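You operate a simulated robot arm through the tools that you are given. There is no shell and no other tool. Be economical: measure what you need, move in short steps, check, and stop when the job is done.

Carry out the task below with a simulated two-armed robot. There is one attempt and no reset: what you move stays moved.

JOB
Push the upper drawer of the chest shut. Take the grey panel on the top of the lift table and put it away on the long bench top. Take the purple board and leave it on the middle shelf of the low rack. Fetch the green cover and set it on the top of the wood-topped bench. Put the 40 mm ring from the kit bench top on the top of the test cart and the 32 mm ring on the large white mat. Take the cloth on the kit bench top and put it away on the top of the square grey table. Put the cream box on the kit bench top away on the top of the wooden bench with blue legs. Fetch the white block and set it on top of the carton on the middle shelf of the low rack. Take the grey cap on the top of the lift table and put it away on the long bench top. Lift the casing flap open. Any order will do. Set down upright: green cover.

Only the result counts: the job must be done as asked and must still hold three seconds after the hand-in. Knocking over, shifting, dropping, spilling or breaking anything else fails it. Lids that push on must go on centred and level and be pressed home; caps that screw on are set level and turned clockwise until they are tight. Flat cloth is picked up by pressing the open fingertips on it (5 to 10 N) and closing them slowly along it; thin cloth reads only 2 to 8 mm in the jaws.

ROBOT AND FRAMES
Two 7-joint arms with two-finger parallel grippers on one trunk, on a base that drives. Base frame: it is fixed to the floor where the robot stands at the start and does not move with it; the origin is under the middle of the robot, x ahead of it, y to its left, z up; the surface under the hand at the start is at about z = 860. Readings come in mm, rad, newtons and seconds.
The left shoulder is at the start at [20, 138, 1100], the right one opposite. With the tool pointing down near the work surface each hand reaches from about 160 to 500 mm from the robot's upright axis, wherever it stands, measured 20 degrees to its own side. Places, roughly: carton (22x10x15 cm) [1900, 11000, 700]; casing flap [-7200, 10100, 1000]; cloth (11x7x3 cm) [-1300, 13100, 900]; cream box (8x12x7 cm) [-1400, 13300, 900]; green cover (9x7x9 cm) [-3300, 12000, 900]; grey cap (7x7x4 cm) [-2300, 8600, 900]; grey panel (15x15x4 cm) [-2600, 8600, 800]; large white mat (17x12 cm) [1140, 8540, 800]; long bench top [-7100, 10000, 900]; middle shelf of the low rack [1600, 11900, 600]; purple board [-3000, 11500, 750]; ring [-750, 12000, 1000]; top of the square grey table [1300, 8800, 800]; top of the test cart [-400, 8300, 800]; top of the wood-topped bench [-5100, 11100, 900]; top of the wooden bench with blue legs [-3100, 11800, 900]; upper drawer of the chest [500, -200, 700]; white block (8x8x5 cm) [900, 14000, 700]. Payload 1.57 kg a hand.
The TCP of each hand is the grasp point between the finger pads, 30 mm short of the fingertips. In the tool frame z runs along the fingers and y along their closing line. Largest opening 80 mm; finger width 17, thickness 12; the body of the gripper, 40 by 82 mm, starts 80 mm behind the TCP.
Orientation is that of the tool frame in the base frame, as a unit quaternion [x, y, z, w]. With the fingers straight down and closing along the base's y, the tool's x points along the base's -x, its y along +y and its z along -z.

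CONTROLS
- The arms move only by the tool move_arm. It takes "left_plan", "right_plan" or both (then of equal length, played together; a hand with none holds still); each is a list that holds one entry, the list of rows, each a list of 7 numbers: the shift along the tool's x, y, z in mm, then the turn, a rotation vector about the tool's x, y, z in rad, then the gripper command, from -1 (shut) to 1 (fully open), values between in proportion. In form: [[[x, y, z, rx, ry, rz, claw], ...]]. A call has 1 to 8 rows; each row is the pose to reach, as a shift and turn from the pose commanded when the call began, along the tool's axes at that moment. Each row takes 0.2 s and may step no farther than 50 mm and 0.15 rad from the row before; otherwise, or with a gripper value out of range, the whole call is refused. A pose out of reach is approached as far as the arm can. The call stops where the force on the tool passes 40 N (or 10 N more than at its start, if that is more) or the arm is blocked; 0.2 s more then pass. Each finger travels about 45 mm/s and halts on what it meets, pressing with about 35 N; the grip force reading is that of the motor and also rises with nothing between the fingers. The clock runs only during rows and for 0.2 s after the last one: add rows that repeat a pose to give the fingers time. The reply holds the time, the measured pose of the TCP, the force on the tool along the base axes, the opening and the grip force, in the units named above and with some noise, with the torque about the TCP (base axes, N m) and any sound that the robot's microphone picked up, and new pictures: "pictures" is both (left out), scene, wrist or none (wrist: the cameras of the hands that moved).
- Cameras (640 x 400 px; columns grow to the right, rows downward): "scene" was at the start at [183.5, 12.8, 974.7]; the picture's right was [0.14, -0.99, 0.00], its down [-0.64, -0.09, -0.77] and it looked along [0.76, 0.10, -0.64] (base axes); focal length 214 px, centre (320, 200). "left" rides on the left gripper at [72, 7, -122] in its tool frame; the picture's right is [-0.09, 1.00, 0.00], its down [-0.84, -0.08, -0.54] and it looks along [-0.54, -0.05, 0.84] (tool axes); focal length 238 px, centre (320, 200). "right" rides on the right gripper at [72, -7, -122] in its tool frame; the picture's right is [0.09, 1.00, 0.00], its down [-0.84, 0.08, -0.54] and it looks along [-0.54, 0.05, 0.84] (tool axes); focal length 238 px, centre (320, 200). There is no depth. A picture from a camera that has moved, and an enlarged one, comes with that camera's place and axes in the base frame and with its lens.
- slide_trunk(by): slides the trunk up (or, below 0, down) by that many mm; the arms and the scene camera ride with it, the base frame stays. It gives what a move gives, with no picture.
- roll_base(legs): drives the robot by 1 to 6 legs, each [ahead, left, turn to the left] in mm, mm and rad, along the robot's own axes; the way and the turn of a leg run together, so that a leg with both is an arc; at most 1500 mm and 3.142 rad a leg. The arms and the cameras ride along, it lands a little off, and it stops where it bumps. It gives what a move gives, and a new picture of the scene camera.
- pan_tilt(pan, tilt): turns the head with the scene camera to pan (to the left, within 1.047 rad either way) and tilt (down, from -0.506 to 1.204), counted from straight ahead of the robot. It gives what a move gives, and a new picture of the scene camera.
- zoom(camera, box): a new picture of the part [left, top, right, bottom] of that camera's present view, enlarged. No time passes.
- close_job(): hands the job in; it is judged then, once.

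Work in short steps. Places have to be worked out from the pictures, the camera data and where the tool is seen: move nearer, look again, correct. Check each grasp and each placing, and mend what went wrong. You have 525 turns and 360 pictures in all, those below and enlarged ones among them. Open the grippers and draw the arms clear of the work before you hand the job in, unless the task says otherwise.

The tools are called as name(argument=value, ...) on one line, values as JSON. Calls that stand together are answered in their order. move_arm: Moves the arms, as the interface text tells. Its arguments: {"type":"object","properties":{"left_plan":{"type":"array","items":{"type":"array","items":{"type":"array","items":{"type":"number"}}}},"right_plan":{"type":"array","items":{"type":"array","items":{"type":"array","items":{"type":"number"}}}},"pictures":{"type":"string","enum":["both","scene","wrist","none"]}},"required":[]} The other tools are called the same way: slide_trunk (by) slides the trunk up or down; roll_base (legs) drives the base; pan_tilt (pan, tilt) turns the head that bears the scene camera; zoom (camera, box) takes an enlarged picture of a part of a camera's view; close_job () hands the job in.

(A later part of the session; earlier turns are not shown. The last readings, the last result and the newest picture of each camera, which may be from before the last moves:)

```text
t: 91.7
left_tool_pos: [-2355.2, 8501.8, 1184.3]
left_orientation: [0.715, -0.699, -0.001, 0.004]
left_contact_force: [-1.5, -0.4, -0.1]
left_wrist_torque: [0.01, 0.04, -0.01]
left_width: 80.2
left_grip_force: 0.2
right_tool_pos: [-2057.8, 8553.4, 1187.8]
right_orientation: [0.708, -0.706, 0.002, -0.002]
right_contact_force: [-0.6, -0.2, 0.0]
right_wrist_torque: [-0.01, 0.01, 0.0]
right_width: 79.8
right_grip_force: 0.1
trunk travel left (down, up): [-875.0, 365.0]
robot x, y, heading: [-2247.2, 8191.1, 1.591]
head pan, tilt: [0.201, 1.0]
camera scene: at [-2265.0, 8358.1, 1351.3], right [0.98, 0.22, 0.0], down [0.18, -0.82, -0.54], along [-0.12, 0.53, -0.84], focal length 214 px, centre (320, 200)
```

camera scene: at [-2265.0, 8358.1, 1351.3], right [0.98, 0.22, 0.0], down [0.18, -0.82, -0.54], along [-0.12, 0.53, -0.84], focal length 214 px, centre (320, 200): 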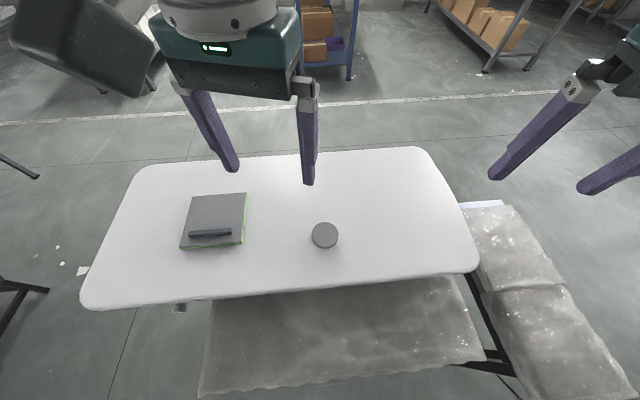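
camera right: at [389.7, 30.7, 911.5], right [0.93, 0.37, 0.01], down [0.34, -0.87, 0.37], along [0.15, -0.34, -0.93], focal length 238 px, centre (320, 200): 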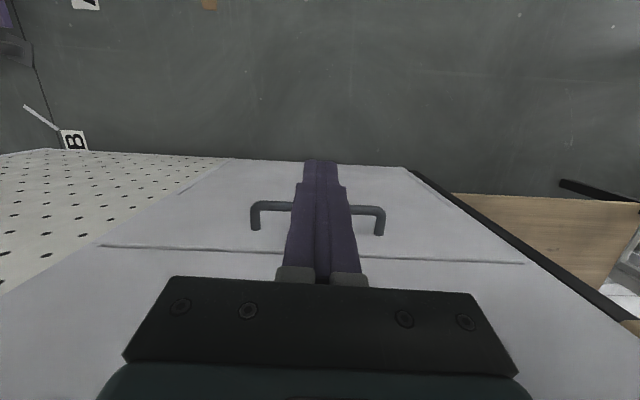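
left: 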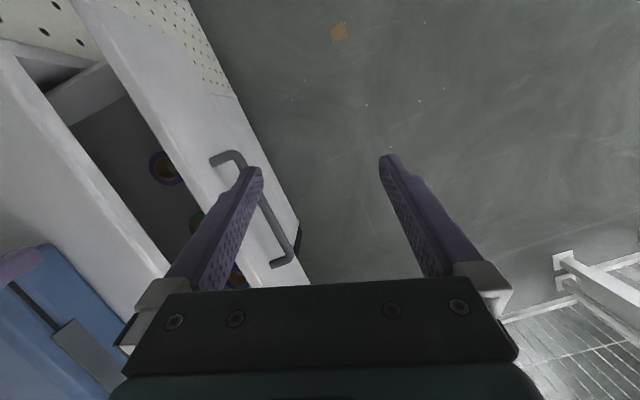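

Cap ≈(-2302, 8578), panel centre ≈(-2617, 8571) turned ~0.31 rad with its bar handle ≈(-2595, 8520). I strafe left 200 mm to centre between them and look with the wrist cameras.

roll_base(legs=[[0, 200, -0.018]])

slide_trunk(by=-200)

move_arm(left_plan=[[[0, 0, 0, 0, 0, 0, 1]]], right_plan=[[[0, 0, 0, 0, 0, 0, 1]]], pictures="both")

```text
t: 93.3
left_tool_pos: [-2548.6, 8501.1, 1185.3]
left_orientation: [0.708, -0.706, -0.002, 0.004]
left_contact_force: [-0.4, -1.0, -0.5]
left_wrist_torque: [-0.03, 0.02, 0.01]
left_width: 80.1
left_grip_force: 0.0
right_tool_pos: [-2251.5, 8546.9, 1188.0]
right_orientation: [-0.701, 0.713, -0.002, 0.001]
right_contact_force: [-1.1, 0.1, -0.2]
right_wrist_torque: [-0.01, 0.0, 0.01]
right_width: 80.0
right_grip_force: 0.1
trunk travel left (down, up): [-875.0, 365.0]
robot x, y, heading: [-2447.0, 8187.2, 1.573]
head pan, tilt: [0.201, 1.0]
camera scene: at [-2461.1, 8356.1, 1351.2], right [0.98, 0.2, 0.0], down [0.17, -0.82, -0.54], along [-0.11, 0.53, -0.84], focal length 214 px, centre (320, 200)
```

scene: 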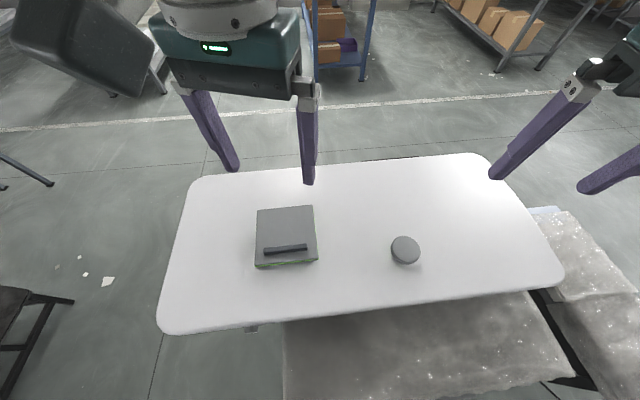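

```text
t: 95.4
left_tool_pos: [-2548.4, 8500.5, 985.6]
left_orientation: [0.708, -0.706, -0.001, 0.004]
left_contact_force: [-0.4, 0.7, -0.1]
left_wrist_torque: [0.0, 0.0, 0.02]
left_width: 79.9
left_grip_force: 0.0
right_tool_pos: [-2251.0, 8547.7, 987.5]
right_orientation: [-0.702, 0.713, -0.003, 0.0]
right_contact_force: [0.5, 0.0, -0.1]
right_wrist_torque: [0.01, 0.0, 0.0]
right_width: 80.0
right_grip_force: 0.0
trunk travel left (down, up): [-675.0, 565.0]
robot x, y, heading: [-2445.4, 8187.4, 1.569]
head pan, tilt: [0.201, 1.0]
```

```text
t: 95.8
left_tool_pos: [-2549.0, 8501.9, 985.4]
left_orientation: [0.708, -0.706, -0.001, 0.004]
left_contact_force: [0.5, 0.2, 0.8]
left_wrist_torque: [0.0, -0.02, 0.0]
left_width: 80.0
left_grip_force: 0.0
right_tool_pos: [-2251.9, 8547.0, 986.0]
right_orientation: [-0.701, 0.714, -0.003, 0.001]
right_contact_force: [0.2, -0.3, -0.4]
right_wrist_torque: [-0.03, -0.02, 0.02]
right_width: 79.8
right_grip_force: 0.1
trunk travel left (down, up): [-675.0, 565.0]
robot x, y, heading: [-2443.1, 8185.7, 1.572]
head pan, tilt: [0.201, 1.0]
camera scene: at [-2461.1, 8356.1, 1151.2], right [0.98, 0.2, 0.0], down [0.17, -0.82, -0.54], along [-0.11, 0.53, -0.84], focal length 214 px, centre (320, 200)
camera right: at [-2246.5, 8476.2, 1110.0], right [-1.0, -0.08, -0.01], down [-0.07, 0.84, 0.54], along [-0.04, 0.54, -0.84], focal length 238 px, centre (320, 200)
camera left: at [-2553.6, 8427.9, 1107.1], right [-1.0, 0.09, 0.01], down [0.08, 0.84, 0.54], along [0.04, 0.54, -0.84], focal length 238 px, centre (320, 200)
```

scene: 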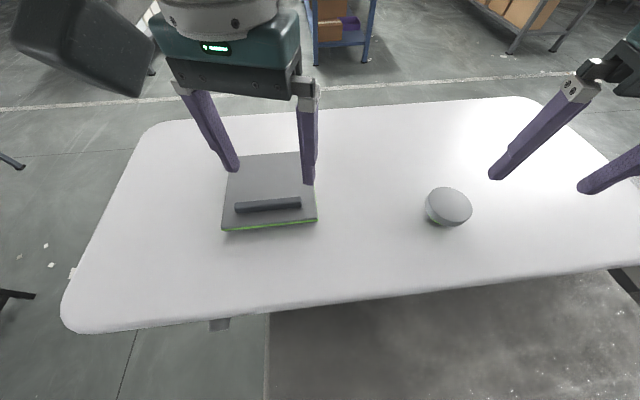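
right: 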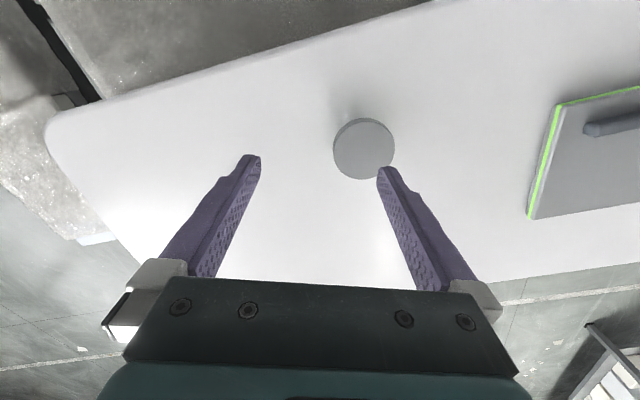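
left: 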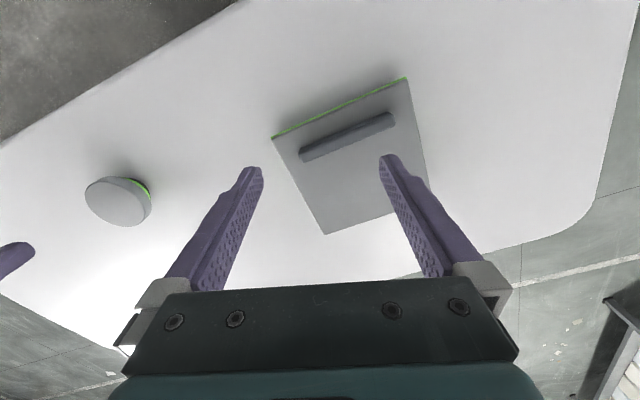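

Triangulating gives cap top ≈(-2299, 8564, 865) and handle ≈(-2579, 8511, 860) lying at ~0.3 rad. I turn the left hand across the bar and bring the right hand over the cap.

move_arm(left_plan=[[[0, 4, 0, 0, 0, 0.14, 1], [0, 8, 0, 0, 0, 0.28, 1], [-2, 12, 0, 0, 0, 0.42, 1], [-4, 16, 0, 0, 0, 0.56, 1], [-5, 20, 5, 0, 0, 0.7, 1], [-6, 24, 10, 0, 0, 0.84, 1], [-8, 28, 15, 0, 0, 0.98, 1], [-9, 30, 20, 0, 0, 1.12, 1]]], right_plan=[[[-4, 10, 0, 0, 0, 0, 1], [-8, 20, 10, 0, 0, 0, 1], [-12, 30, 20, 0, 0, 0, 1], [-17, 40, 30, 0, 0, 0, 1], [-17, 48, 40, 0, 0, 0, 1], [-17, 48, 50, 0, 0, 0, 1], [-17, 48, 60, 0, 0, 0, 1], [-17, 48, 65, 0, 0, 0, 1]]], pictures="wrist")

```text
t: 97.6
left_tool_pos: [-2580.2, 8508.8, 965.3]
left_orientation: [-0.224, 0.975, -0.002, -0.004]
left_contact_force: [-0.6, 1.4, 0.4]
left_wrist_torque: [0.01, 0.0, -0.01]
left_width: 80.0
left_grip_force: 0.1
right_tool_pos: [-2297.4, 8565.5, 920.6]
right_orientation: [-0.701, 0.713, -0.002, 0.003]
right_contact_force: [0.2, -0.3, -0.7]
right_wrist_torque: [0.01, -0.02, -0.02]
right_width: 80.1
right_grip_force: 0.0
trunk travel left (down, up): [-675.0, 565.0]
robot x, y, heading: [-2445.5, 8188.8, 1.573]
head pan, tilt: [0.201, 1.0]
camera right: at [-2293.5, 8493.1, 1043.9], right [-1.0, -0.07, -0.01], down [-0.07, 0.84, 0.54], along [-0.04, 0.54, -0.84], focal length 238 px, centre (320, 200)
camera left: at [-2646.3, 8482.7, 1087.1], right [-0.35, 0.94, 0.0], down [0.79, 0.3, 0.54], along [0.5, 0.19, -0.84], focal length 238 px, centre (320, 200)
```

right: 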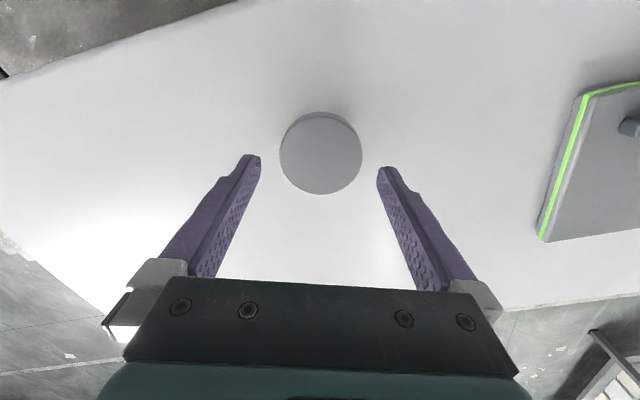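
left: 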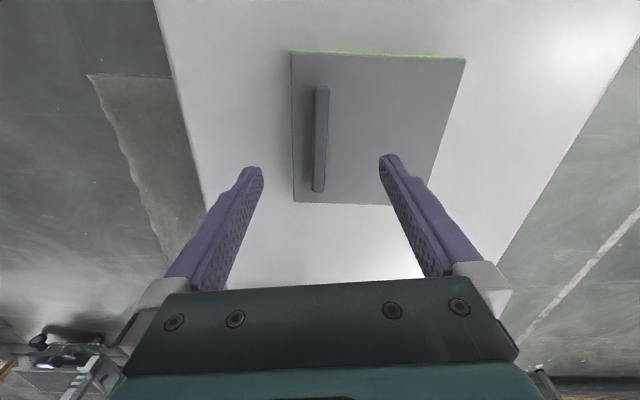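

Both hands are aligned to within a couple of mm. I finish the left yaw and lower both: the right to the cap and the left to just above the panel plate.

move_arm(left_plan=[[[0, 0, 20, 0, 0, 0.07, 1], [0, 0, 40, 0, 0, 0.14, 1], [0, 0, 60, 0, 0, 0.14, 1], [0, 0, 75, 0, 0, 0.14, 1], [0, 0, 85, 0, 0, 0.14, 1], [0, 0, 92, 0, 0, 0.14, 1]]], right_plan=[[[0, 1, 15, 0, 0, 0, 1], [2, 1, 30, 0, 0, 0, 1], [2, 1, 40, 0, 0, 0, 1], [2, 1, 48, 0, 0, 0, 1], [2, 1, 54, 0, 0, 0, 1], [2, 1, 58, 0, 0, 0, 1]]], pictures="wrist")

```text
t: 98.9
left_tool_pos: [-2582.2, 8513.9, 886.1]
left_orientation: [-0.158, 0.987, 0.004, -0.003]
left_contact_force: [-2.3, -3.7, 15.1]
left_wrist_torque: [0.48, 0.27, 0.12]
left_width: 78.1
left_grip_force: 0.0
right_tool_pos: [-2298.5, 8563.8, 868.6]
right_orientation: [-0.701, 0.713, -0.002, 0.002]
right_contact_force: [0.5, 0.0, 0.5]
right_wrist_torque: [0.01, 0.01, 0.02]
right_width: 80.0
right_grip_force: 0.0
trunk travel left (down, up): [-675.0, 565.0]
robot x, y, heading: [-2445.4, 8184.8, 1.573]
head pan, tilt: [0.201, 1.0]
stopped in row 6 (left hand): the force on the tool passed its limit at 53 N (the readings are from after the stop); the commanded pose is now the measured one
camera right: at [-2294.5, 8492.1, 991.2], right [-1.0, -0.08, -0.01], down [-0.07, 0.84, 0.54], along [-0.04, 0.54, -0.84], focal length 238 px, centre (320, 200)
camera left: at [-2649.3, 8495.2, 1007.7], right [-0.22, 0.97, 0.01], down [0.82, 0.18, 0.54], along [0.52, 0.13, -0.84], focal length 238 px, centre (320, 200)
```

right: 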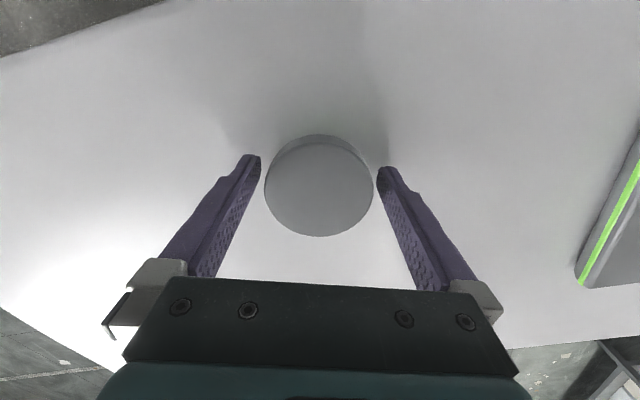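
left: 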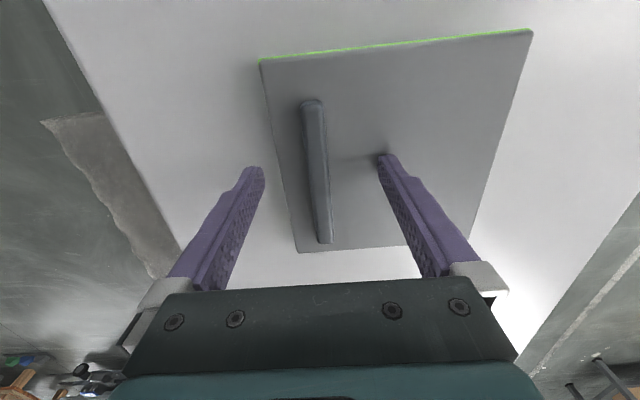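

The left fingertip touched the plate at tip z≈855, and the bar lies about 6 mm toward the other finger. I lift 3 mm, recentre and close on the bar. The right hand closes on the cap.

move_arm(left_plan=[[[0, -3, -3, 0, 0, 0, 1], [0, -6, -2, 0, 0, 0, 1], [0, -6, -2, 0, 0, 0, -1], [0, -6, -2, 0, 0, 0, -1], [0, -6, -2, 0, 0, 0, -1], [0, -6, -2, 0, 0, 0, -1], [0, -6, -2, 0, 0, 0, -1]]], right_plan=[[[0, 0, 2, 0, 0, 0, 1], [0, 0, 3, 0, 0, 0, 1], [0, 0, 3, 0, 0, 0, -1], [0, 0, 3, 0, 0, 0, -1], [0, 0, 3, 0, 0, 0, -1], [0, 0, 3, 0, 0, 0, -1], [0, 0, 3, 0, 0, 0, -1]]], pictures="wrist")

```text
t: 100.5
left_tool_pos: [-2577.4, 8505.6, 886.7]
left_orientation: [-0.157, 0.988, 0.003, -0.002]
left_contact_force: [-1.0, -0.1, 0.7]
left_wrist_torque: [-0.06, -0.01, 0.01]
left_width: 13.7
left_grip_force: 23.2
right_tool_pos: [-2299.3, 8563.9, 865.8]
right_orientation: [-0.701, 0.713, -0.003, 0.001]
right_contact_force: [1.0, 0.1, 0.2]
right_wrist_torque: [-0.02, -0.02, -0.03]
right_width: 64.4
right_grip_force: 34.9
trunk travel left (down, up): [-675.0, 565.0]
robot x, y, heading: [-2448.3, 8183.2, 1.58]
head pan, tilt: [0.201, 1.0]
camera right: at [-2293.7, 8491.6, 988.0], right [-1.0, -0.08, -0.01], down [-0.07, 0.84, 0.54], along [-0.04, 0.54, -0.84], focal length 238 px, centre (320, 200)
camera left: at [-2646.4, 8488.7, 1008.7], right [-0.22, 0.98, 0.0], down [0.82, 0.18, 0.54], along [0.52, 0.12, -0.84], focal length 238 px, centre (320, 200)
```

right: 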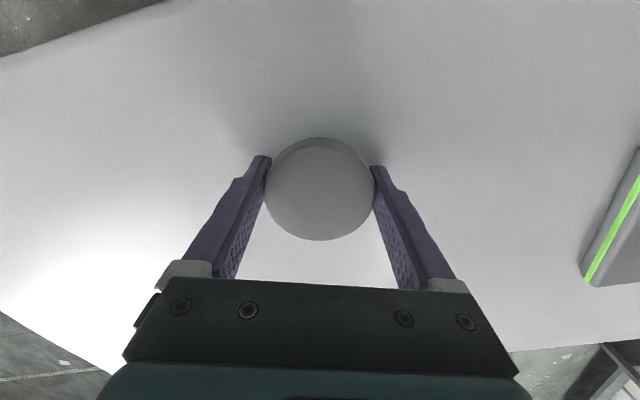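
left: 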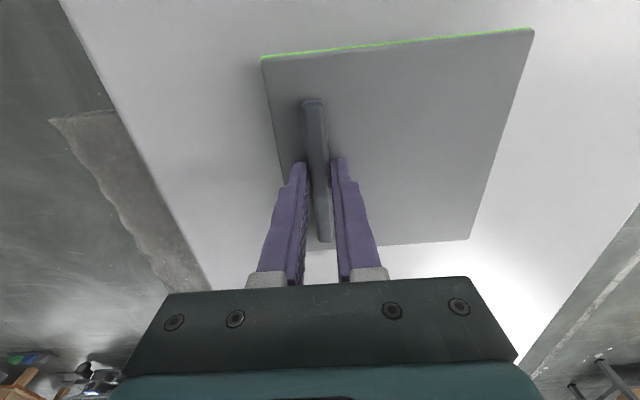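

Both are gripped (bar 13.7 mm, cap 64 mm). I lift slowly.

move_arm(left_plan=[[[0, 0, -10, 0, 0, 0, -1], [0, 0, -25, 0, 0, 0, -1], [0, 0, -45, 0, 0, 0, -1], [0, 0, -70, 0, 0, 0, -1]]], right_plan=[[[0, 0, -10, 0, 0, 0, -1], [0, 0, -25, 0, 0, 0, -1], [0, 0, -45, 0, 0, 0, -1], [0, 0, -70, 0, 0, 0, -1]]], pictures="both")

```text
t: 101.5
left_tool_pos: [-2576.8, 8504.0, 954.8]
left_orientation: [-0.157, 0.988, 0.003, -0.002]
left_contact_force: [-0.2, -0.3, -1.7]
left_wrist_torque: [-0.08, 0.0, -0.01]
left_width: 13.7
left_grip_force: 30.1
right_tool_pos: [-2298.8, 8563.2, 934.7]
right_orientation: [-0.701, 0.713, -0.002, 0.002]
right_contact_force: [-0.5, 0.3, -0.6]
right_wrist_torque: [-0.03, -0.02, 0.03]
right_width: 64.6
right_grip_force: 35.5
trunk travel left (down, up): [-675.0, 565.0]
robot x, y, heading: [-2449.2, 8188.9, 1.575]
head pan, tilt: [0.201, 1.0]
camera scene: at [-2461.2, 8355.9, 1151.2], right [0.98, 0.2, 0.0], down [0.17, -0.82, -0.54], along [-0.11, 0.53, -0.84], focal length 214 px, centre (320, 200)
camera right: at [-2293.9, 8491.1, 1057.6], right [-1.0, -0.07, -0.01], down [-0.07, 0.84, 0.54], along [-0.03, 0.54, -0.84], focal length 238 px, centre (320, 200)
camera left: at [-2646.5, 8487.8, 1077.2], right [-0.22, 0.98, 0.0], down [0.82, 0.18, 0.54], along [0.52, 0.12, -0.84], focal length 238 px, centre (320, 200)
```

scene: 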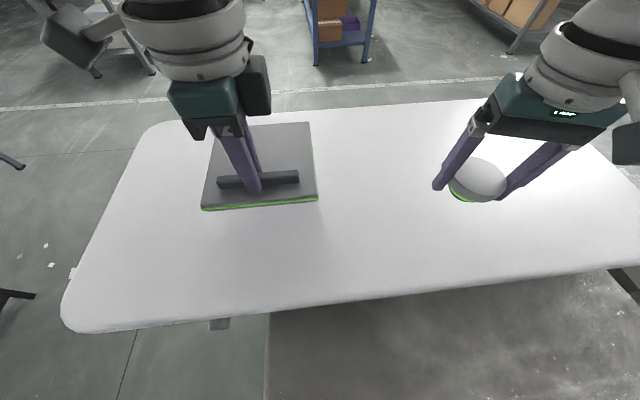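
right: 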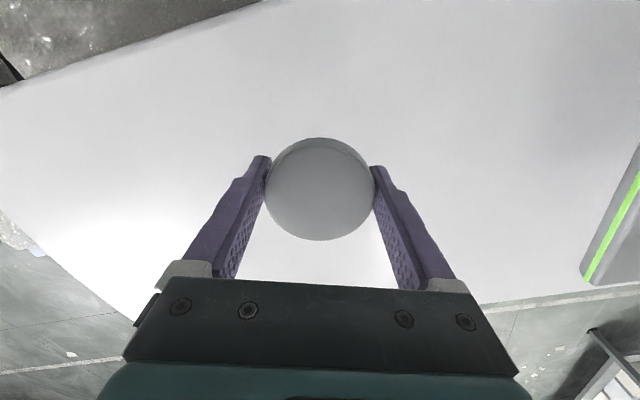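
left: 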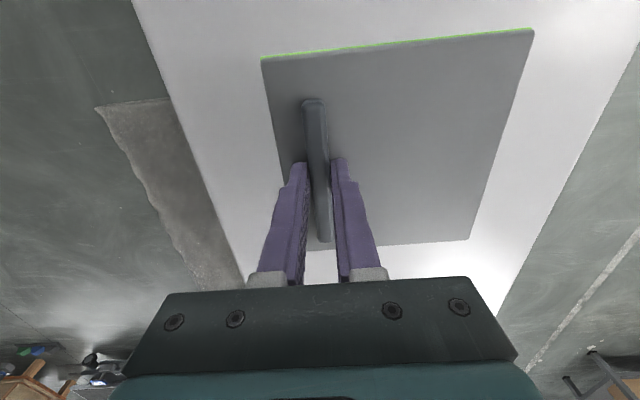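

Both objects hang steady. I back off and turn west toward the long bench, raising the trunk to see over the hands.

roll_base(legs=[[-350, 0, 0], [0, 0, 1.3]])

slide_trunk(by=300)

pan_tilt(pan=0, tilt=0.3)

```text
t: 106.9
left_tool_pos: [-2789.7, 7809.1, 954.3]
left_orientation: [0.713, -0.701, -0.001, 0.003]
left_contact_force: [0.2, 0.4, -1.5]
left_wrist_torque: [-0.01, -0.06, -0.03]
left_width: 13.5
left_grip_force: 29.7
right_tool_pos: [-2762.4, 8093.0, 936.1]
right_orientation: [0.988, -0.155, 0.001, -0.004]
right_contact_force: [-0.1, -0.2, -0.6]
right_wrist_torque: [0.01, 0.0, -0.02]
right_width: 64.7
right_grip_force: 35.2
trunk travel left (down, up): [-675.0, 565.0]
robot x, y, heading: [-2447.4, 7843.2, 2.848]
head pan, tilt: [0.201, 1.0]
camera scene: at [-2611.1, 7878.0, 1151.2], right [0.09, 1.0, 0.0], down [0.84, -0.08, -0.54], along [-0.54, 0.05, -0.84], focal length 214 px, centre (320, 200)
```

scene: 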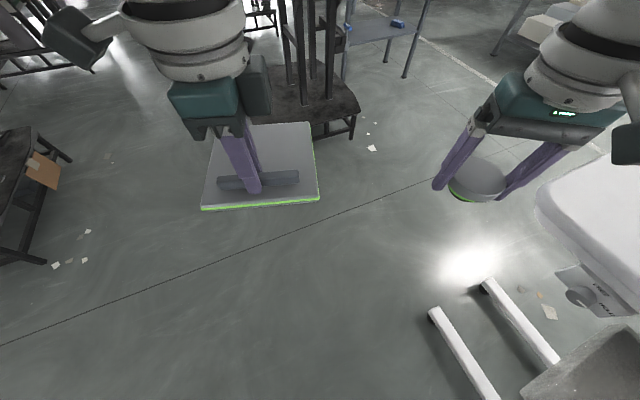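

```text
t: 109.9
left_tool_pos: [-2788.9, 7809.9, 1255.8]
left_orientation: [0.714, -0.701, 0.0, 0.003]
left_contact_force: [0.3, 0.2, -0.6]
left_wrist_torque: [-0.02, -0.11, 0.01]
left_width: 13.5
left_grip_force: 29.6
right_tool_pos: [-2762.8, 8093.5, 1234.5]
right_orientation: [0.988, -0.155, 0.001, -0.003]
right_contact_force: [0.5, -0.4, -1.0]
right_wrist_torque: [0.01, -0.01, -0.01]
right_width: 64.9
right_grip_force: 35.4
trunk travel left (down, up): [-975.0, 265.0]
robot x, y, heading: [-2445.3, 7846.3, 2.845]
head pan, tilt: [0.201, 1.0]
```

```text
t: 111.0
left_tool_pos: [-2790.2, 7809.4, 1254.1]
left_orientation: [0.714, -0.701, -0.001, 0.003]
left_contact_force: [-0.3, -0.5, -1.7]
left_wrist_torque: [-0.01, -0.06, 0.03]
left_width: 13.4
left_grip_force: 29.8
right_tool_pos: [-2762.7, 8092.7, 1235.1]
right_orientation: [0.988, -0.155, 0.001, -0.003]
right_contact_force: [-0.6, -0.7, -0.7]
right_wrist_torque: [0.03, 0.02, 0.03]
right_width: 64.6
right_grip_force: 35.1
trunk travel left (down, up): [-975.0, 265.0]
robot x, y, heading: [-2445.4, 7842.8, 2.849]
head pan, tilt: [0.0, 0.3]
camera scene: at [-2631.2, 7898.6, 1510.6], right [0.29, 0.96, 0.0], down [0.28, -0.09, -0.95], along [-0.91, 0.28, -0.3], focal length 214 px, centre (320, 200)
```

scene: 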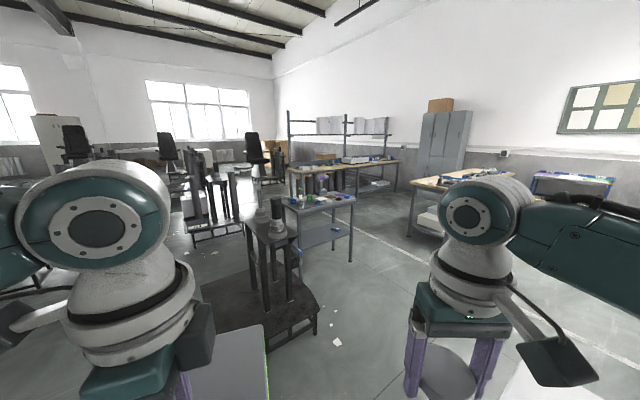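

The long bench runs along y at x≈-6500 to -7300 and faces east. I route between the pillar stand and the lift table, then north, then west.

roll_base(legs=[[0, 0, -0.275], [1080, 0, 0], [0, 0, -0.9], [1000, 0, 0], [0, 0, 1.45]])

```text
t: 128.0
left_tool_pos: [-3757.6, 9297.8, 1253.3]
left_orientation: [0.798, -0.603, -0.001, 0.003]
left_contact_force: [-0.5, 0.0, -1.9]
left_wrist_torque: [0.03, -0.1, 0.05]
left_width: 13.4
left_grip_force: 29.9
right_tool_pos: [-3804.7, 9579.8, 1234.8]
right_orientation: [1.0, -0.028, 0.0, -0.004]
right_contact_force: [-0.2, -0.7, 0.1]
right_wrist_torque: [0.03, -0.01, 0.02]
right_width: 64.6
right_grip_force: 34.6
trunk travel left (down, up): [-975.0, 265.0]
robot x, y, heading: [-3433.6, 9414.0, 3.107]
head pan, tilt: [0.0, 0.3]
camera scene: at [-3627.9, 9425.0, 1510.7], right [0.04, 1.0, 0.0], down [0.3, -0.01, -0.96], along [-0.95, 0.04, -0.3], focal length 214 px, centre (320, 200)
```

scene: 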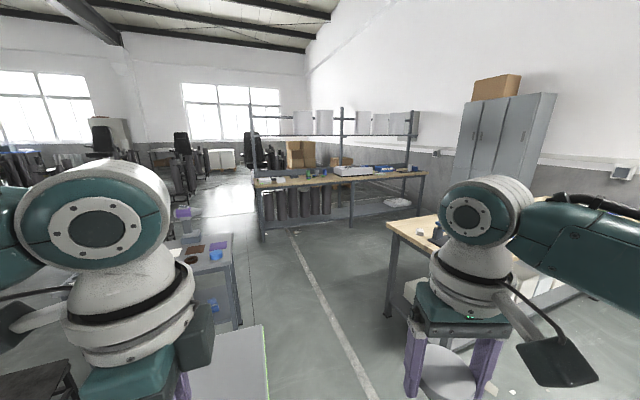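

I zoom on the long bench to see its free area and the casing.

zoom(camera="scene", box=[230, 120, 440, 250])

roll_base(legs=[[1000, -30, 0.03], [900, 0, 0]])

```text
3.05 times, centred on (335, 185) of scene
camera zoom: at [-3627.9, 9425.0, 1510.7], right [0.04, 1.0, 0.0], down [0.3, -0.01, -0.96], along [-0.95, 0.04, -0.3], focal length 654 px, centre (274, 246)
```

zoom: 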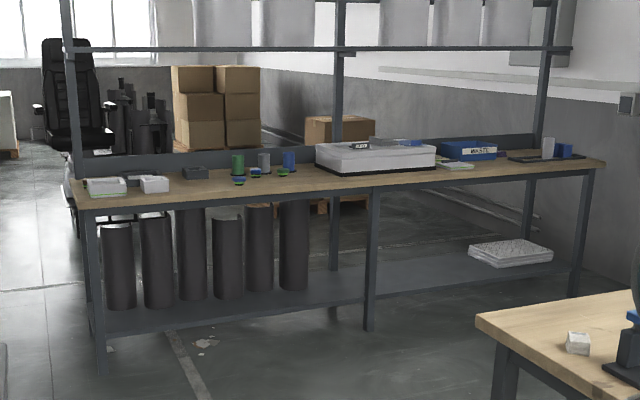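

```text
t: 137.5
left_tool_pos: [-5647.4, 9355.3, 1255.0]
left_orientation: [0.806, -0.592, 0.001, 0.002]
left_contact_force: [0.0, -0.4, -3.0]
left_wrist_torque: [0.03, -0.08, 0.03]
left_width: 13.3
left_grip_force: 30.0
right_tool_pos: [-5700.9, 9636.3, 1234.9]
right_orientation: [1.0, -0.015, 0.0, -0.003]
right_contact_force: [0.4, -0.5, -0.5]
right_wrist_torque: [0.01, 0.02, 0.0]
right_width: 64.2
right_grip_force: 34.7
trunk travel left (down, up): [-975.0, 265.0]
robot x, y, heading: [-5329.4, 9484.4, 3.135]
head pan, tilt: [0.0, 0.3]
camera scene: at [-5520.1, 9485.7, 1510.7], right [0.01, 1.0, 0.0], down [0.3, 0.0, -0.96], along [-0.96, 0.01, -0.3], focal length 214 px, centre (320, 200)
```

scene: 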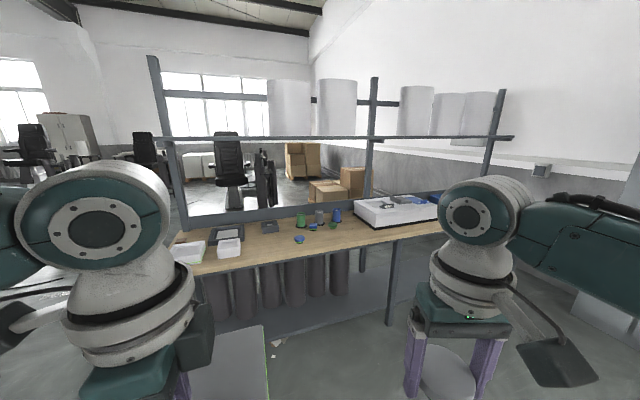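

The bench edge is turned ~0.26 rad. A clear front strip exists around y 9350–9750, south of the casing at ≈(-7050, 10070). I move nearer and look down.

roll_base(legs=[[700, -152, 0.265]])

pan_tilt(pan=0, tilt=0.75)

```text
t: 141.4
left_tool_pos: [-6305.3, 9346.5, 1254.8]
left_orientation: [0.876, -0.482, 0.001, 0.003]
left_contact_force: [-0.3, 0.4, -1.6]
left_wrist_torque: [0.02, -0.08, 0.04]
left_width: 13.2
left_grip_force: 30.2
right_tool_pos: [-6429.7, 9601.8, 1235.2]
right_orientation: [0.993, 0.117, 0.001, -0.004]
right_contact_force: [0.4, 0.0, -0.9]
right_wrist_torque: [-0.03, 0.0, -0.01]
right_width: 64.5
right_grip_force: 34.2
trunk travel left (down, up): [-975.0, 265.0]
robot x, y, heading: [-6033.5, 9551.2, -2.89]
head pan, tilt: [0.0, 0.3]
camera scene: at [-6217.2, 9504.7, 1510.7], right [-0.25, 0.97, 0.0], down [0.29, 0.07, -0.96], along [-0.92, -0.24, -0.3], focal length 214 px, centre (320, 200)
```

scene: 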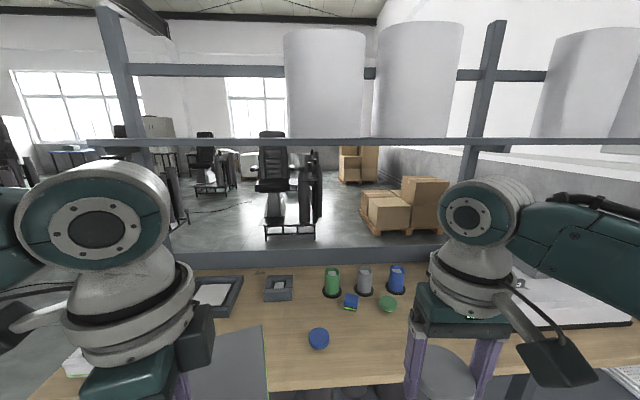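

```text
t: 142.3
left_tool_pos: [-6305.9, 9346.4, 1254.9]
left_orientation: [0.876, -0.482, 0.001, 0.002]
left_contact_force: [0.0, 0.7, -1.6]
left_wrist_torque: [0.03, -0.1, -0.03]
left_width: 13.3
left_grip_force: 29.8
right_tool_pos: [-6429.4, 9602.3, 1234.4]
right_orientation: [0.993, 0.117, 0.001, -0.004]
right_contact_force: [-1.1, 0.0, -1.6]
right_wrist_torque: [-0.02, 0.03, 0.0]
right_width: 64.5
right_grip_force: 34.7
trunk travel left (down, up): [-975.0, 265.0]
robot x, y, heading: [-6030.8, 9550.3, -2.887]
head pan, tilt: [0.0, 0.75]
camera scene: at [-6207.1, 9507.3, 1470.4], right [-0.25, 0.97, 0.0], down [0.66, 0.17, -0.73], along [-0.71, -0.18, -0.68], focal length 214 px, centre (320, 200)
```

scene: 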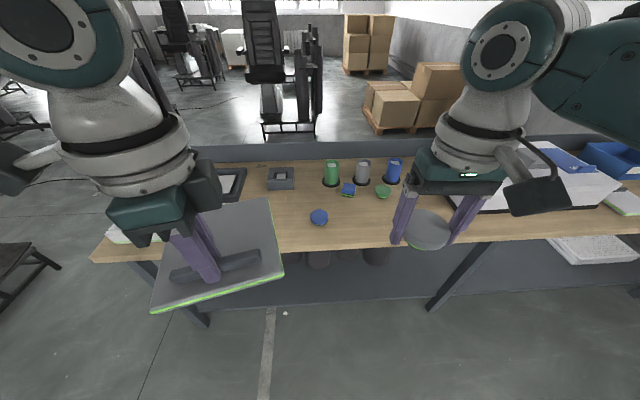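

I'll place the panel in the free area right of the blue lid, about (-6745, 9566), and the cap nearer the casing. I drive to face that spot.

roll_base(legs=[[0, -363, 0.057], [286, 0, 0]])

pan_tilt(pan=0, tilt=1.0)

```text
t: 146.2
left_tool_pos: [-6664.3, 9587.8, 1254.4]
left_orientation: [0.891, -0.454, 0.001, 0.002]
left_contact_force: [0.9, 0.0, -1.5]
left_wrist_torque: [0.05, -0.08, 0.01]
left_width: 13.5
left_grip_force: 30.3
right_tool_pos: [-6804.5, 9835.1, 1233.7]
right_orientation: [0.989, 0.147, 0.0, -0.004]
right_contact_force: [-0.3, -0.2, -0.7]
right_wrist_torque: [0.03, -0.02, 0.01]
right_width: 64.6
right_grip_force: 35.4
trunk travel left (down, up): [-975.0, 265.0]
robot x, y, heading: [-6398.6, 9809.2, -2.827]
head pan, tilt: [0.0, 0.75]
camera scene: at [-6575.4, 9754.9, 1470.3], right [-0.31, 0.95, 0.0], down [0.65, 0.21, -0.73], along [-0.7, -0.23, -0.68], focal length 214 px, centre (320, 200)
```

scene: 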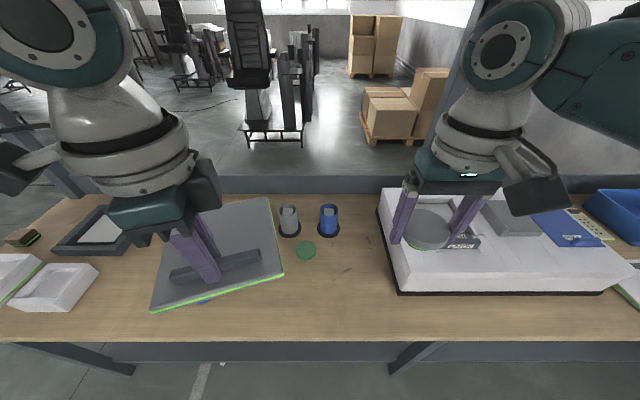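

```text
t: 146.9
left_tool_pos: [-6663.6, 9587.6, 1254.2]
left_orientation: [0.891, -0.454, 0.001, 0.003]
left_contact_force: [0.3, 0.0, -1.0]
left_wrist_torque: [0.02, -0.08, 0.0]
left_width: 13.3
left_grip_force: 29.8
right_tool_pos: [-6804.8, 9835.9, 1234.8]
right_orientation: [0.989, 0.148, 0.001, -0.004]
right_contact_force: [-0.5, 0.2, -0.4]
right_wrist_torque: [-0.02, 0.01, 0.0]
right_width: 64.8
right_grip_force: 34.8
trunk travel left (down, up): [-975.0, 265.0]
robot x, y, heading: [-6401.3, 9808.6, -2.826]
head pan, tilt: [0.0, 1.0]
camera scene: at [-6562.9, 9759.0, 1451.2], right [-0.31, 0.95, 0.0], down [0.8, 0.26, -0.54], along [-0.51, -0.17, -0.84], focal length 214 px, centre (320, 200)
```

scene: 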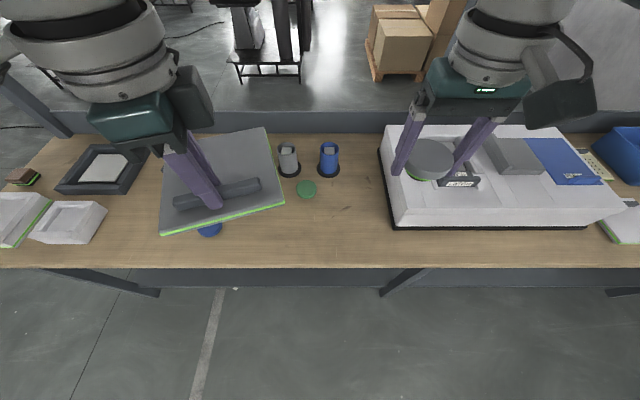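

The robot is square to the bench. I shift both hands over the free area, panel left and cap right, and square the panel up.

move_arm(left_plan=[[[-17, 4, 0, 0, 0, 0.08, -1], [-34, 9, 0, 0, 0, 0.16, -1], [-51, 14, 0, 0, 0, 0.24, -1], [-68, 18, 0, 0, 0, 0.31, -1]]], right_plan=[[[-5, 10, 0, 0, 0, 0, -1], [-10, 20, 0, 0, 0, 0, -1], [-15, 30, 0, 0, 0, 0, -1], [-19, 41, 0, 0, 0, 0, -1]]], pictures="scene")

```text
t: 147.9
left_tool_pos: [-6718.7, 9633.2, 1254.6]
left_orientation: [0.81, -0.587, 0.002, 0.002]
left_contact_force: [-0.4, 0.3, -1.7]
left_wrist_torque: [0.06, -0.05, 0.05]
left_width: 13.2
left_grip_force: 30.3
right_tool_pos: [-6810.5, 9790.3, 1234.9]
right_orientation: [0.989, 0.148, 0.0, -0.004]
right_contact_force: [0.8, 0.2, -0.8]
right_wrist_torque: [-0.01, 0.02, 0.02]
right_width: 64.3
right_grip_force: 35.3
trunk travel left (down, up): [-975.0, 265.0]
robot x, y, heading: [-6400.4, 9811.0, -2.823]
head pan, tilt: [0.0, 1.0]
camera scene: at [-6562.8, 9759.0, 1451.2], right [-0.31, 0.95, 0.0], down [0.8, 0.26, -0.54], along [-0.51, -0.17, -0.84], focal length 214 px, centre (320, 200)
```

scene: 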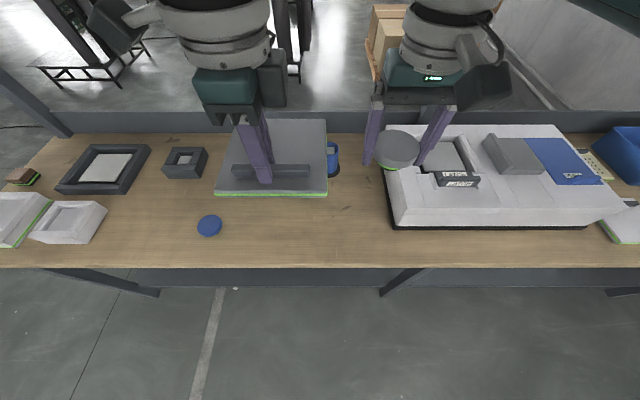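

Panel and cap are over the free strip. I lower the trunk 230 mm and check the clearance.

slide_trunk(by=-230)

pan_tilt(pan=0.05, tilt=1.1)

```text
t: 150.4
left_tool_pos: [-6718.8, 9633.1, 1024.0]
left_orientation: [0.81, -0.586, 0.002, 0.001]
left_contact_force: [0.3, -0.9, -1.5]
left_wrist_torque: [0.03, -0.04, -0.02]
left_width: 13.3
left_grip_force: 30.8
right_tool_pos: [-6809.9, 9790.9, 1003.8]
right_orientation: [0.989, 0.148, 0.001, -0.003]
right_contact_force: [0.2, 0.3, -0.9]
right_wrist_torque: [0.01, 0.02, -0.02]
right_width: 64.6
right_grip_force: 35.5
trunk travel left (down, up): [-745.0, 495.0]
robot x, y, heading: [-6402.2, 9808.7, -2.826]
head pan, tilt: [0.0, 1.0]
```

```text
t: 151.0
left_tool_pos: [-6719.0, 9633.2, 1025.9]
left_orientation: [0.811, -0.585, 0.002, 0.002]
left_contact_force: [-0.4, -0.4, -1.7]
left_wrist_torque: [-0.01, -0.1, -0.01]
left_width: 13.3
left_grip_force: 30.3
right_tool_pos: [-6811.2, 9790.5, 1003.8]
right_orientation: [0.989, 0.148, 0.0, -0.004]
right_contact_force: [-0.7, -0.3, -0.9]
right_wrist_torque: [0.0, -0.02, 0.02]
right_width: 64.6
right_grip_force: 35.3
trunk travel left (down, up): [-745.0, 495.0]
robot x, y, heading: [-6398.1, 9809.8, -2.825]
head pan, tilt: [0.051, 1.1]
camera scene: at [-6555.6, 9758.0, 1214.6], right [-0.36, 0.93, 0.0], down [0.83, 0.32, -0.45], along [-0.42, -0.16, -0.89], focal length 214 px, centre (320, 200)
```

scene: 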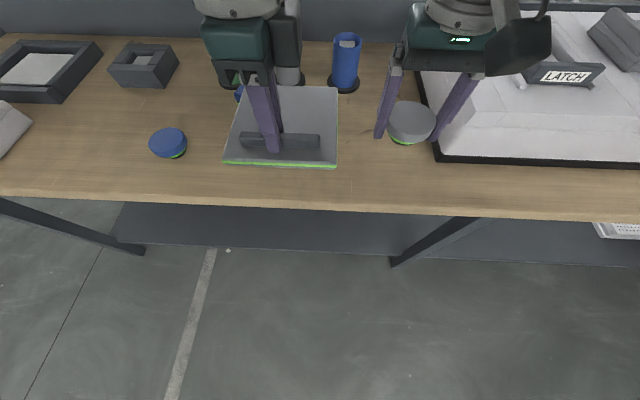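

The lids and cups are clear of both. I lower both hands toward the bench in small steps.

move_arm(left_plan=[[[0, 0, 20, 0, 0, 0, -1], [0, 0, 34, 0, 0, 0, -1], [0, 0, 44, 0, 0, 0, -1], [0, 0, 50, 0, 0, 0, -1]]], right_plan=[[[0, 0, 20, 0, 0, 0, -1], [0, 0, 34, 0, 0, 0, -1], [0, 0, 44, 0, 0, 0, -1], [0, 0, 50, 0, 0, 0, -1]]], pictures="wrist")

```text
t: 152.0
left_tool_pos: [-6720.3, 9632.5, 975.2]
left_orientation: [0.81, -0.586, 0.002, 0.002]
left_contact_force: [0.7, -0.6, -1.5]
left_wrist_torque: [0.07, -0.06, 0.03]
left_width: 13.6
left_grip_force: 29.9
right_tool_pos: [-6809.3, 9790.6, 954.5]
right_orientation: [0.989, 0.148, 0.0, -0.003]
right_contact_force: [-0.5, 0.0, -1.7]
right_wrist_torque: [0.03, -0.01, 0.01]
right_width: 64.8
right_grip_force: 35.2
trunk travel left (down, up): [-745.0, 495.0]
robot x, y, heading: [-6405.4, 9812.1, -2.823]
head pan, tilt: [0.051, 1.1]
camera right: at [-6743.6, 9817.7, 1077.1], right [0.38, -0.93, -0.01], down [-0.78, -0.32, 0.54], along [-0.5, -0.2, -0.84], focal length 238 px, centre (320, 200)
camera left: at [-6702.0, 9561.1, 1096.8], right [-0.97, -0.22, 0.0], down [-0.19, 0.82, 0.54], along [-0.12, 0.52, -0.84], focal length 238 px, centre (320, 200)
```

right: 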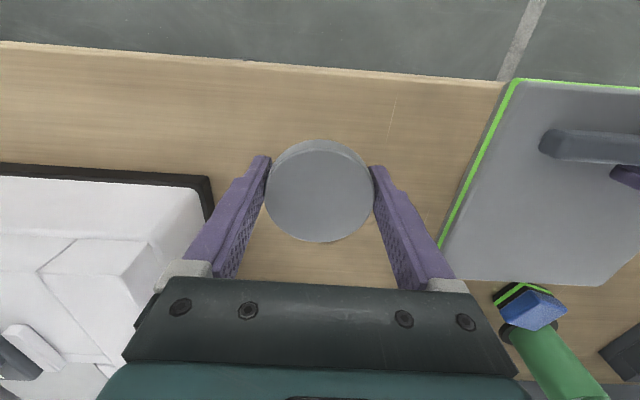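
left: 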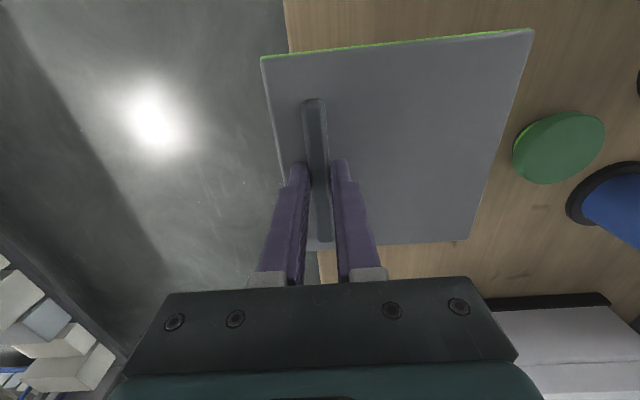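

Cross-checking the cameras puts the bench surface nearer z≈825 with its edge ~335 mm ahead, so the panel must go 25 mm further in. I shift both inward and then lower the trunk.

move_arm(left_plan=[[[0, 13, 0, 0, 0, 0, -1], [0, 26, 0, 0, 0, 0, -1]]], right_plan=[[[-7, 0, 0, 0, 0, 0, -1], [-15, 0, 0, 0, 0, 0, -1]]], pictures="none")

slide_trunk(by=-60)

move_arm(left_plan=[[[0, 0, 0, 0, 0, 0, -1]]], right_plan=[[[0, 0, 0, 0, 0, 0, -1]]], pictures="both")

```text
t: 152.6
left_tool_pos: [-6744.9, 9623.8, 973.5]
left_orientation: [0.81, -0.586, 0.002, 0.002]
left_contact_force: [0.1, -0.1, -2.2]
left_wrist_torque: [0.03, -0.07, 0.0]
left_width: 13.0
left_grip_force: 29.7
right_tool_pos: [-6823.7, 9785.8, 954.5]
right_orientation: [0.989, 0.147, 0.001, -0.003]
right_contact_force: [0.9, -0.3, -0.3]
right_wrist_torque: [-0.04, 0.02, 0.02]
right_width: 64.6
right_grip_force: 35.8
trunk travel left (down, up): [-745.0, 495.0]
robot x, y, heading: [-6400.3, 9808.0, -2.828]
head pan, tilt: [0.051, 1.1]
```

```text
t: 153.6
left_tool_pos: [-6743.9, 9623.1, 914.0]
left_orientation: [0.811, -0.585, 0.002, 0.002]
left_contact_force: [-0.3, 0.6, -1.0]
left_wrist_torque: [-0.02, -0.05, 0.02]
left_width: 13.5
left_grip_force: 29.9
right_tool_pos: [-6824.5, 9785.7, 894.1]
right_orientation: [0.989, 0.148, 0.001, -0.004]
right_contact_force: [0.5, 0.1, -0.4]
right_wrist_torque: [0.01, -0.03, -0.04]
right_width: 64.5
right_grip_force: 35.6
trunk travel left (down, up): [-685.0, 555.0]
robot x, y, heading: [-6404.0, 9809.6, -2.827]
head pan, tilt: [0.051, 1.1]
```

```text
t: 154.0
left_tool_pos: [-6744.4, 9623.8, 914.0]
left_orientation: [0.811, -0.585, 0.002, 0.002]
left_contact_force: [0.0, 0.1, -1.3]
left_wrist_torque: [-0.01, -0.06, 0.03]
left_width: 13.6
left_grip_force: 29.8
right_tool_pos: [-6824.5, 9786.3, 895.1]
right_orientation: [0.989, 0.149, 0.001, -0.004]
right_contact_force: [-0.7, -1.0, -0.5]
right_wrist_torque: [-0.02, 0.01, 0.0]
right_width: 64.6
right_grip_force: 34.7
trunk travel left (down, up): [-685.0, 555.0]
robot x, y, heading: [-6401.3, 9811.1, -2.823]
head pan, tilt: [0.051, 1.1]
camera scene: at [-6555.5, 9758.0, 1154.6], right [-0.36, 0.93, 0.0], down [0.83, 0.32, -0.45], along [-0.42, -0.16, -0.89], focal length 214 px, centre (320, 200)
camera right: at [-6757.4, 9813.6, 1016.8], right [0.38, -0.93, -0.01], down [-0.78, -0.32, 0.54], along [-0.5, -0.2, -0.84], focal length 238 px, centre (320, 200)
camera left: at [-6726.8, 9552.3, 1036.5], right [-0.97, -0.22, 0.0], down [-0.19, 0.82, 0.54], along [-0.12, 0.52, -0.84], focal length 238 px, centre (320, 200)
```

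scene: 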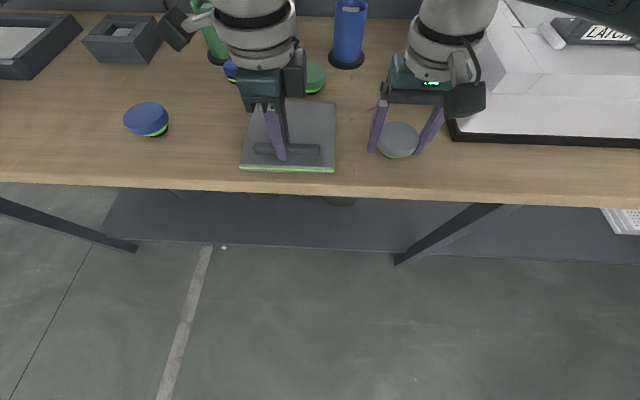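
right: 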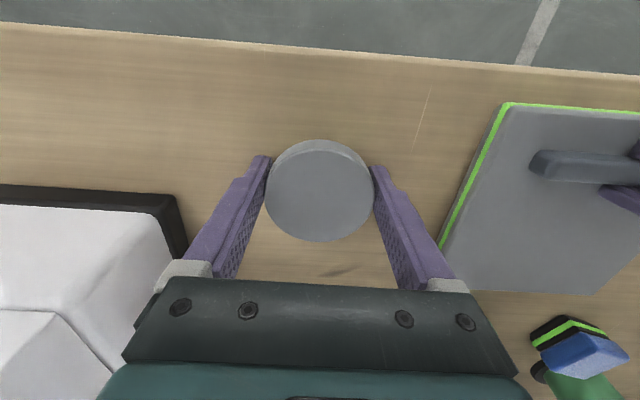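
left: 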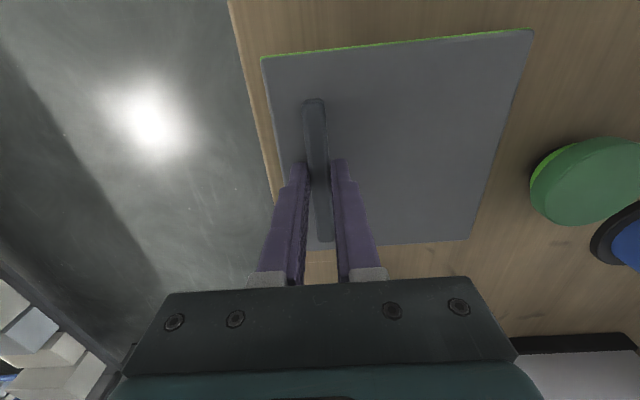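

The panel is fully over the bench. I lower both until contact is felt.

move_arm(left_plan=[[[0, 0, 8, 0, 0, 0, -1], [0, 0, 14, 0, 0, 0, -1], [0, 0, 19, 0, 0, 0, -1], [0, 0, 23, 0, 0, 0, -1]]], right_plan=[[[0, 0, 8, 0, 0, 0, -1], [0, 0, 14, 0, 0, 0, -1], [0, 0, 19, 0, 0, 0, -1], [0, 0, 23, 0, 0, 0, -1]]], pictures="none")

```text
t: 154.5
left_tool_pos: [-6746.3, 9623.1, 911.6]
left_orientation: [0.811, -0.586, 0.0, 0.003]
left_contact_force: [6.9, -1.6, 21.2]
left_wrist_torque: [0.08, -0.31, 0.01]
left_width: 13.4
left_grip_force: 30.1
right_tool_pos: [-6825.4, 9785.1, 891.4]
right_orientation: [0.989, 0.149, 0.0, -0.003]
right_contact_force: [4.4, 3.3, 16.7]
right_wrist_torque: [-0.17, -0.12, 0.12]
right_width: 64.5
right_grip_force: 35.1
trunk travel left (down, up): [-685.0, 555.0]
robot x, y, heading: [-6399.9, 9810.8, -2.82]
head pan, tilt: [0.051, 1.1]
stopped in row 2 (left hand): the force on the tool passed its limit at 53 N (the readings are from after the stop); the commanded pose is now the measured one
```

Both touched down together, so the bench is at z≈850. I open both and lift off.

move_arm(left_plan=[[[0, 0, -1, 0, 0, 0, 0], [0, 0, -1, 0, 0, 0, 0], [0, 0, -1, 0, 0, 0, 0], [0, 0, -1, 0, 0, 0, 0], [0, 0, -20, 0, 0, 0, 0], [0, 0, -45, 0, 0, 0, 0], [0, 0, -70, 0, 0, 0, 0]]], right_plan=[[[0, 0, -1, 0, 0, 0, 1], [0, 0, -1, 0, 0, 0, 1], [0, 0, -1, 0, 0, 0, 1], [0, 0, -1, 0, 0, 0, 1], [0, 0, -20, 0, 0, 0, 1], [0, 0, -45, 0, 0, 0, 1], [0, 0, -70, 0, 0, 0, 1]]], pictures="both")

```text
t: 156.1
left_tool_pos: [-6744.7, 9624.9, 981.4]
left_orientation: [0.811, -0.585, 0.0, 0.003]
left_contact_force: [-0.1, -0.6, 0.3]
left_wrist_torque: [0.01, -0.01, 0.0]
left_width: 40.1
left_grip_force: 0.0
right_tool_pos: [-6825.1, 9785.1, 959.7]
right_orientation: [0.989, 0.148, 0.0, -0.003]
right_contact_force: [-0.1, -0.2, 0.4]
right_wrist_torque: [0.01, -0.02, -0.01]
right_width: 80.0
right_grip_force: 0.0
trunk travel left (down, up): [-685.0, 555.0]
robot x, y, heading: [-6403.7, 9811.7, -2.823]
head pan, tilt: [0.051, 1.1]
camera scene: at [-6555.4, 9758.0, 1154.5], right [-0.36, 0.93, 0.0], down [0.83, 0.32, -0.45], along [-0.42, -0.16, -0.89], focal length 214 px, centre (320, 200)
camera right: at [-6757.8, 9812.1, 1081.3], right [0.38, -0.93, -0.01], down [-0.78, -0.32, 0.54], along [-0.5, -0.2, -0.84], focal length 238 px, centre (320, 200)
camera left: at [-6727.5, 9553.1, 1102.3], right [-0.97, -0.22, 0.0], down [-0.19, 0.82, 0.54], along [-0.12, 0.53, -0.84], focal length 238 px, centre (320, 200)
```

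scene: 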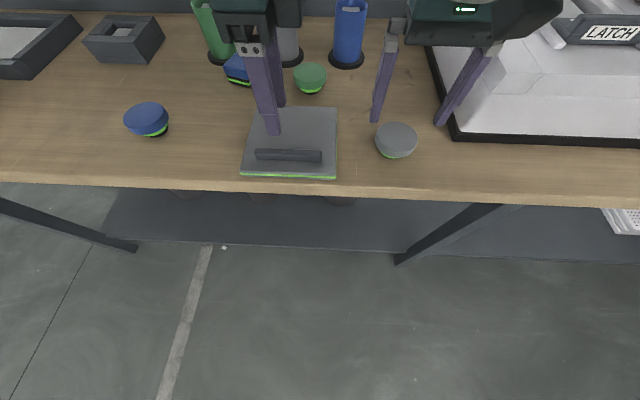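
right: 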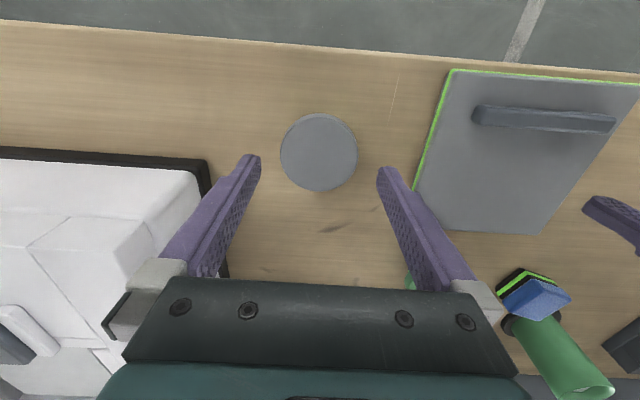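
left: 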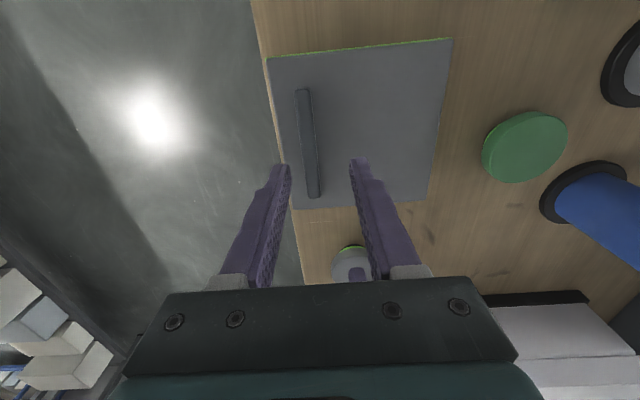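

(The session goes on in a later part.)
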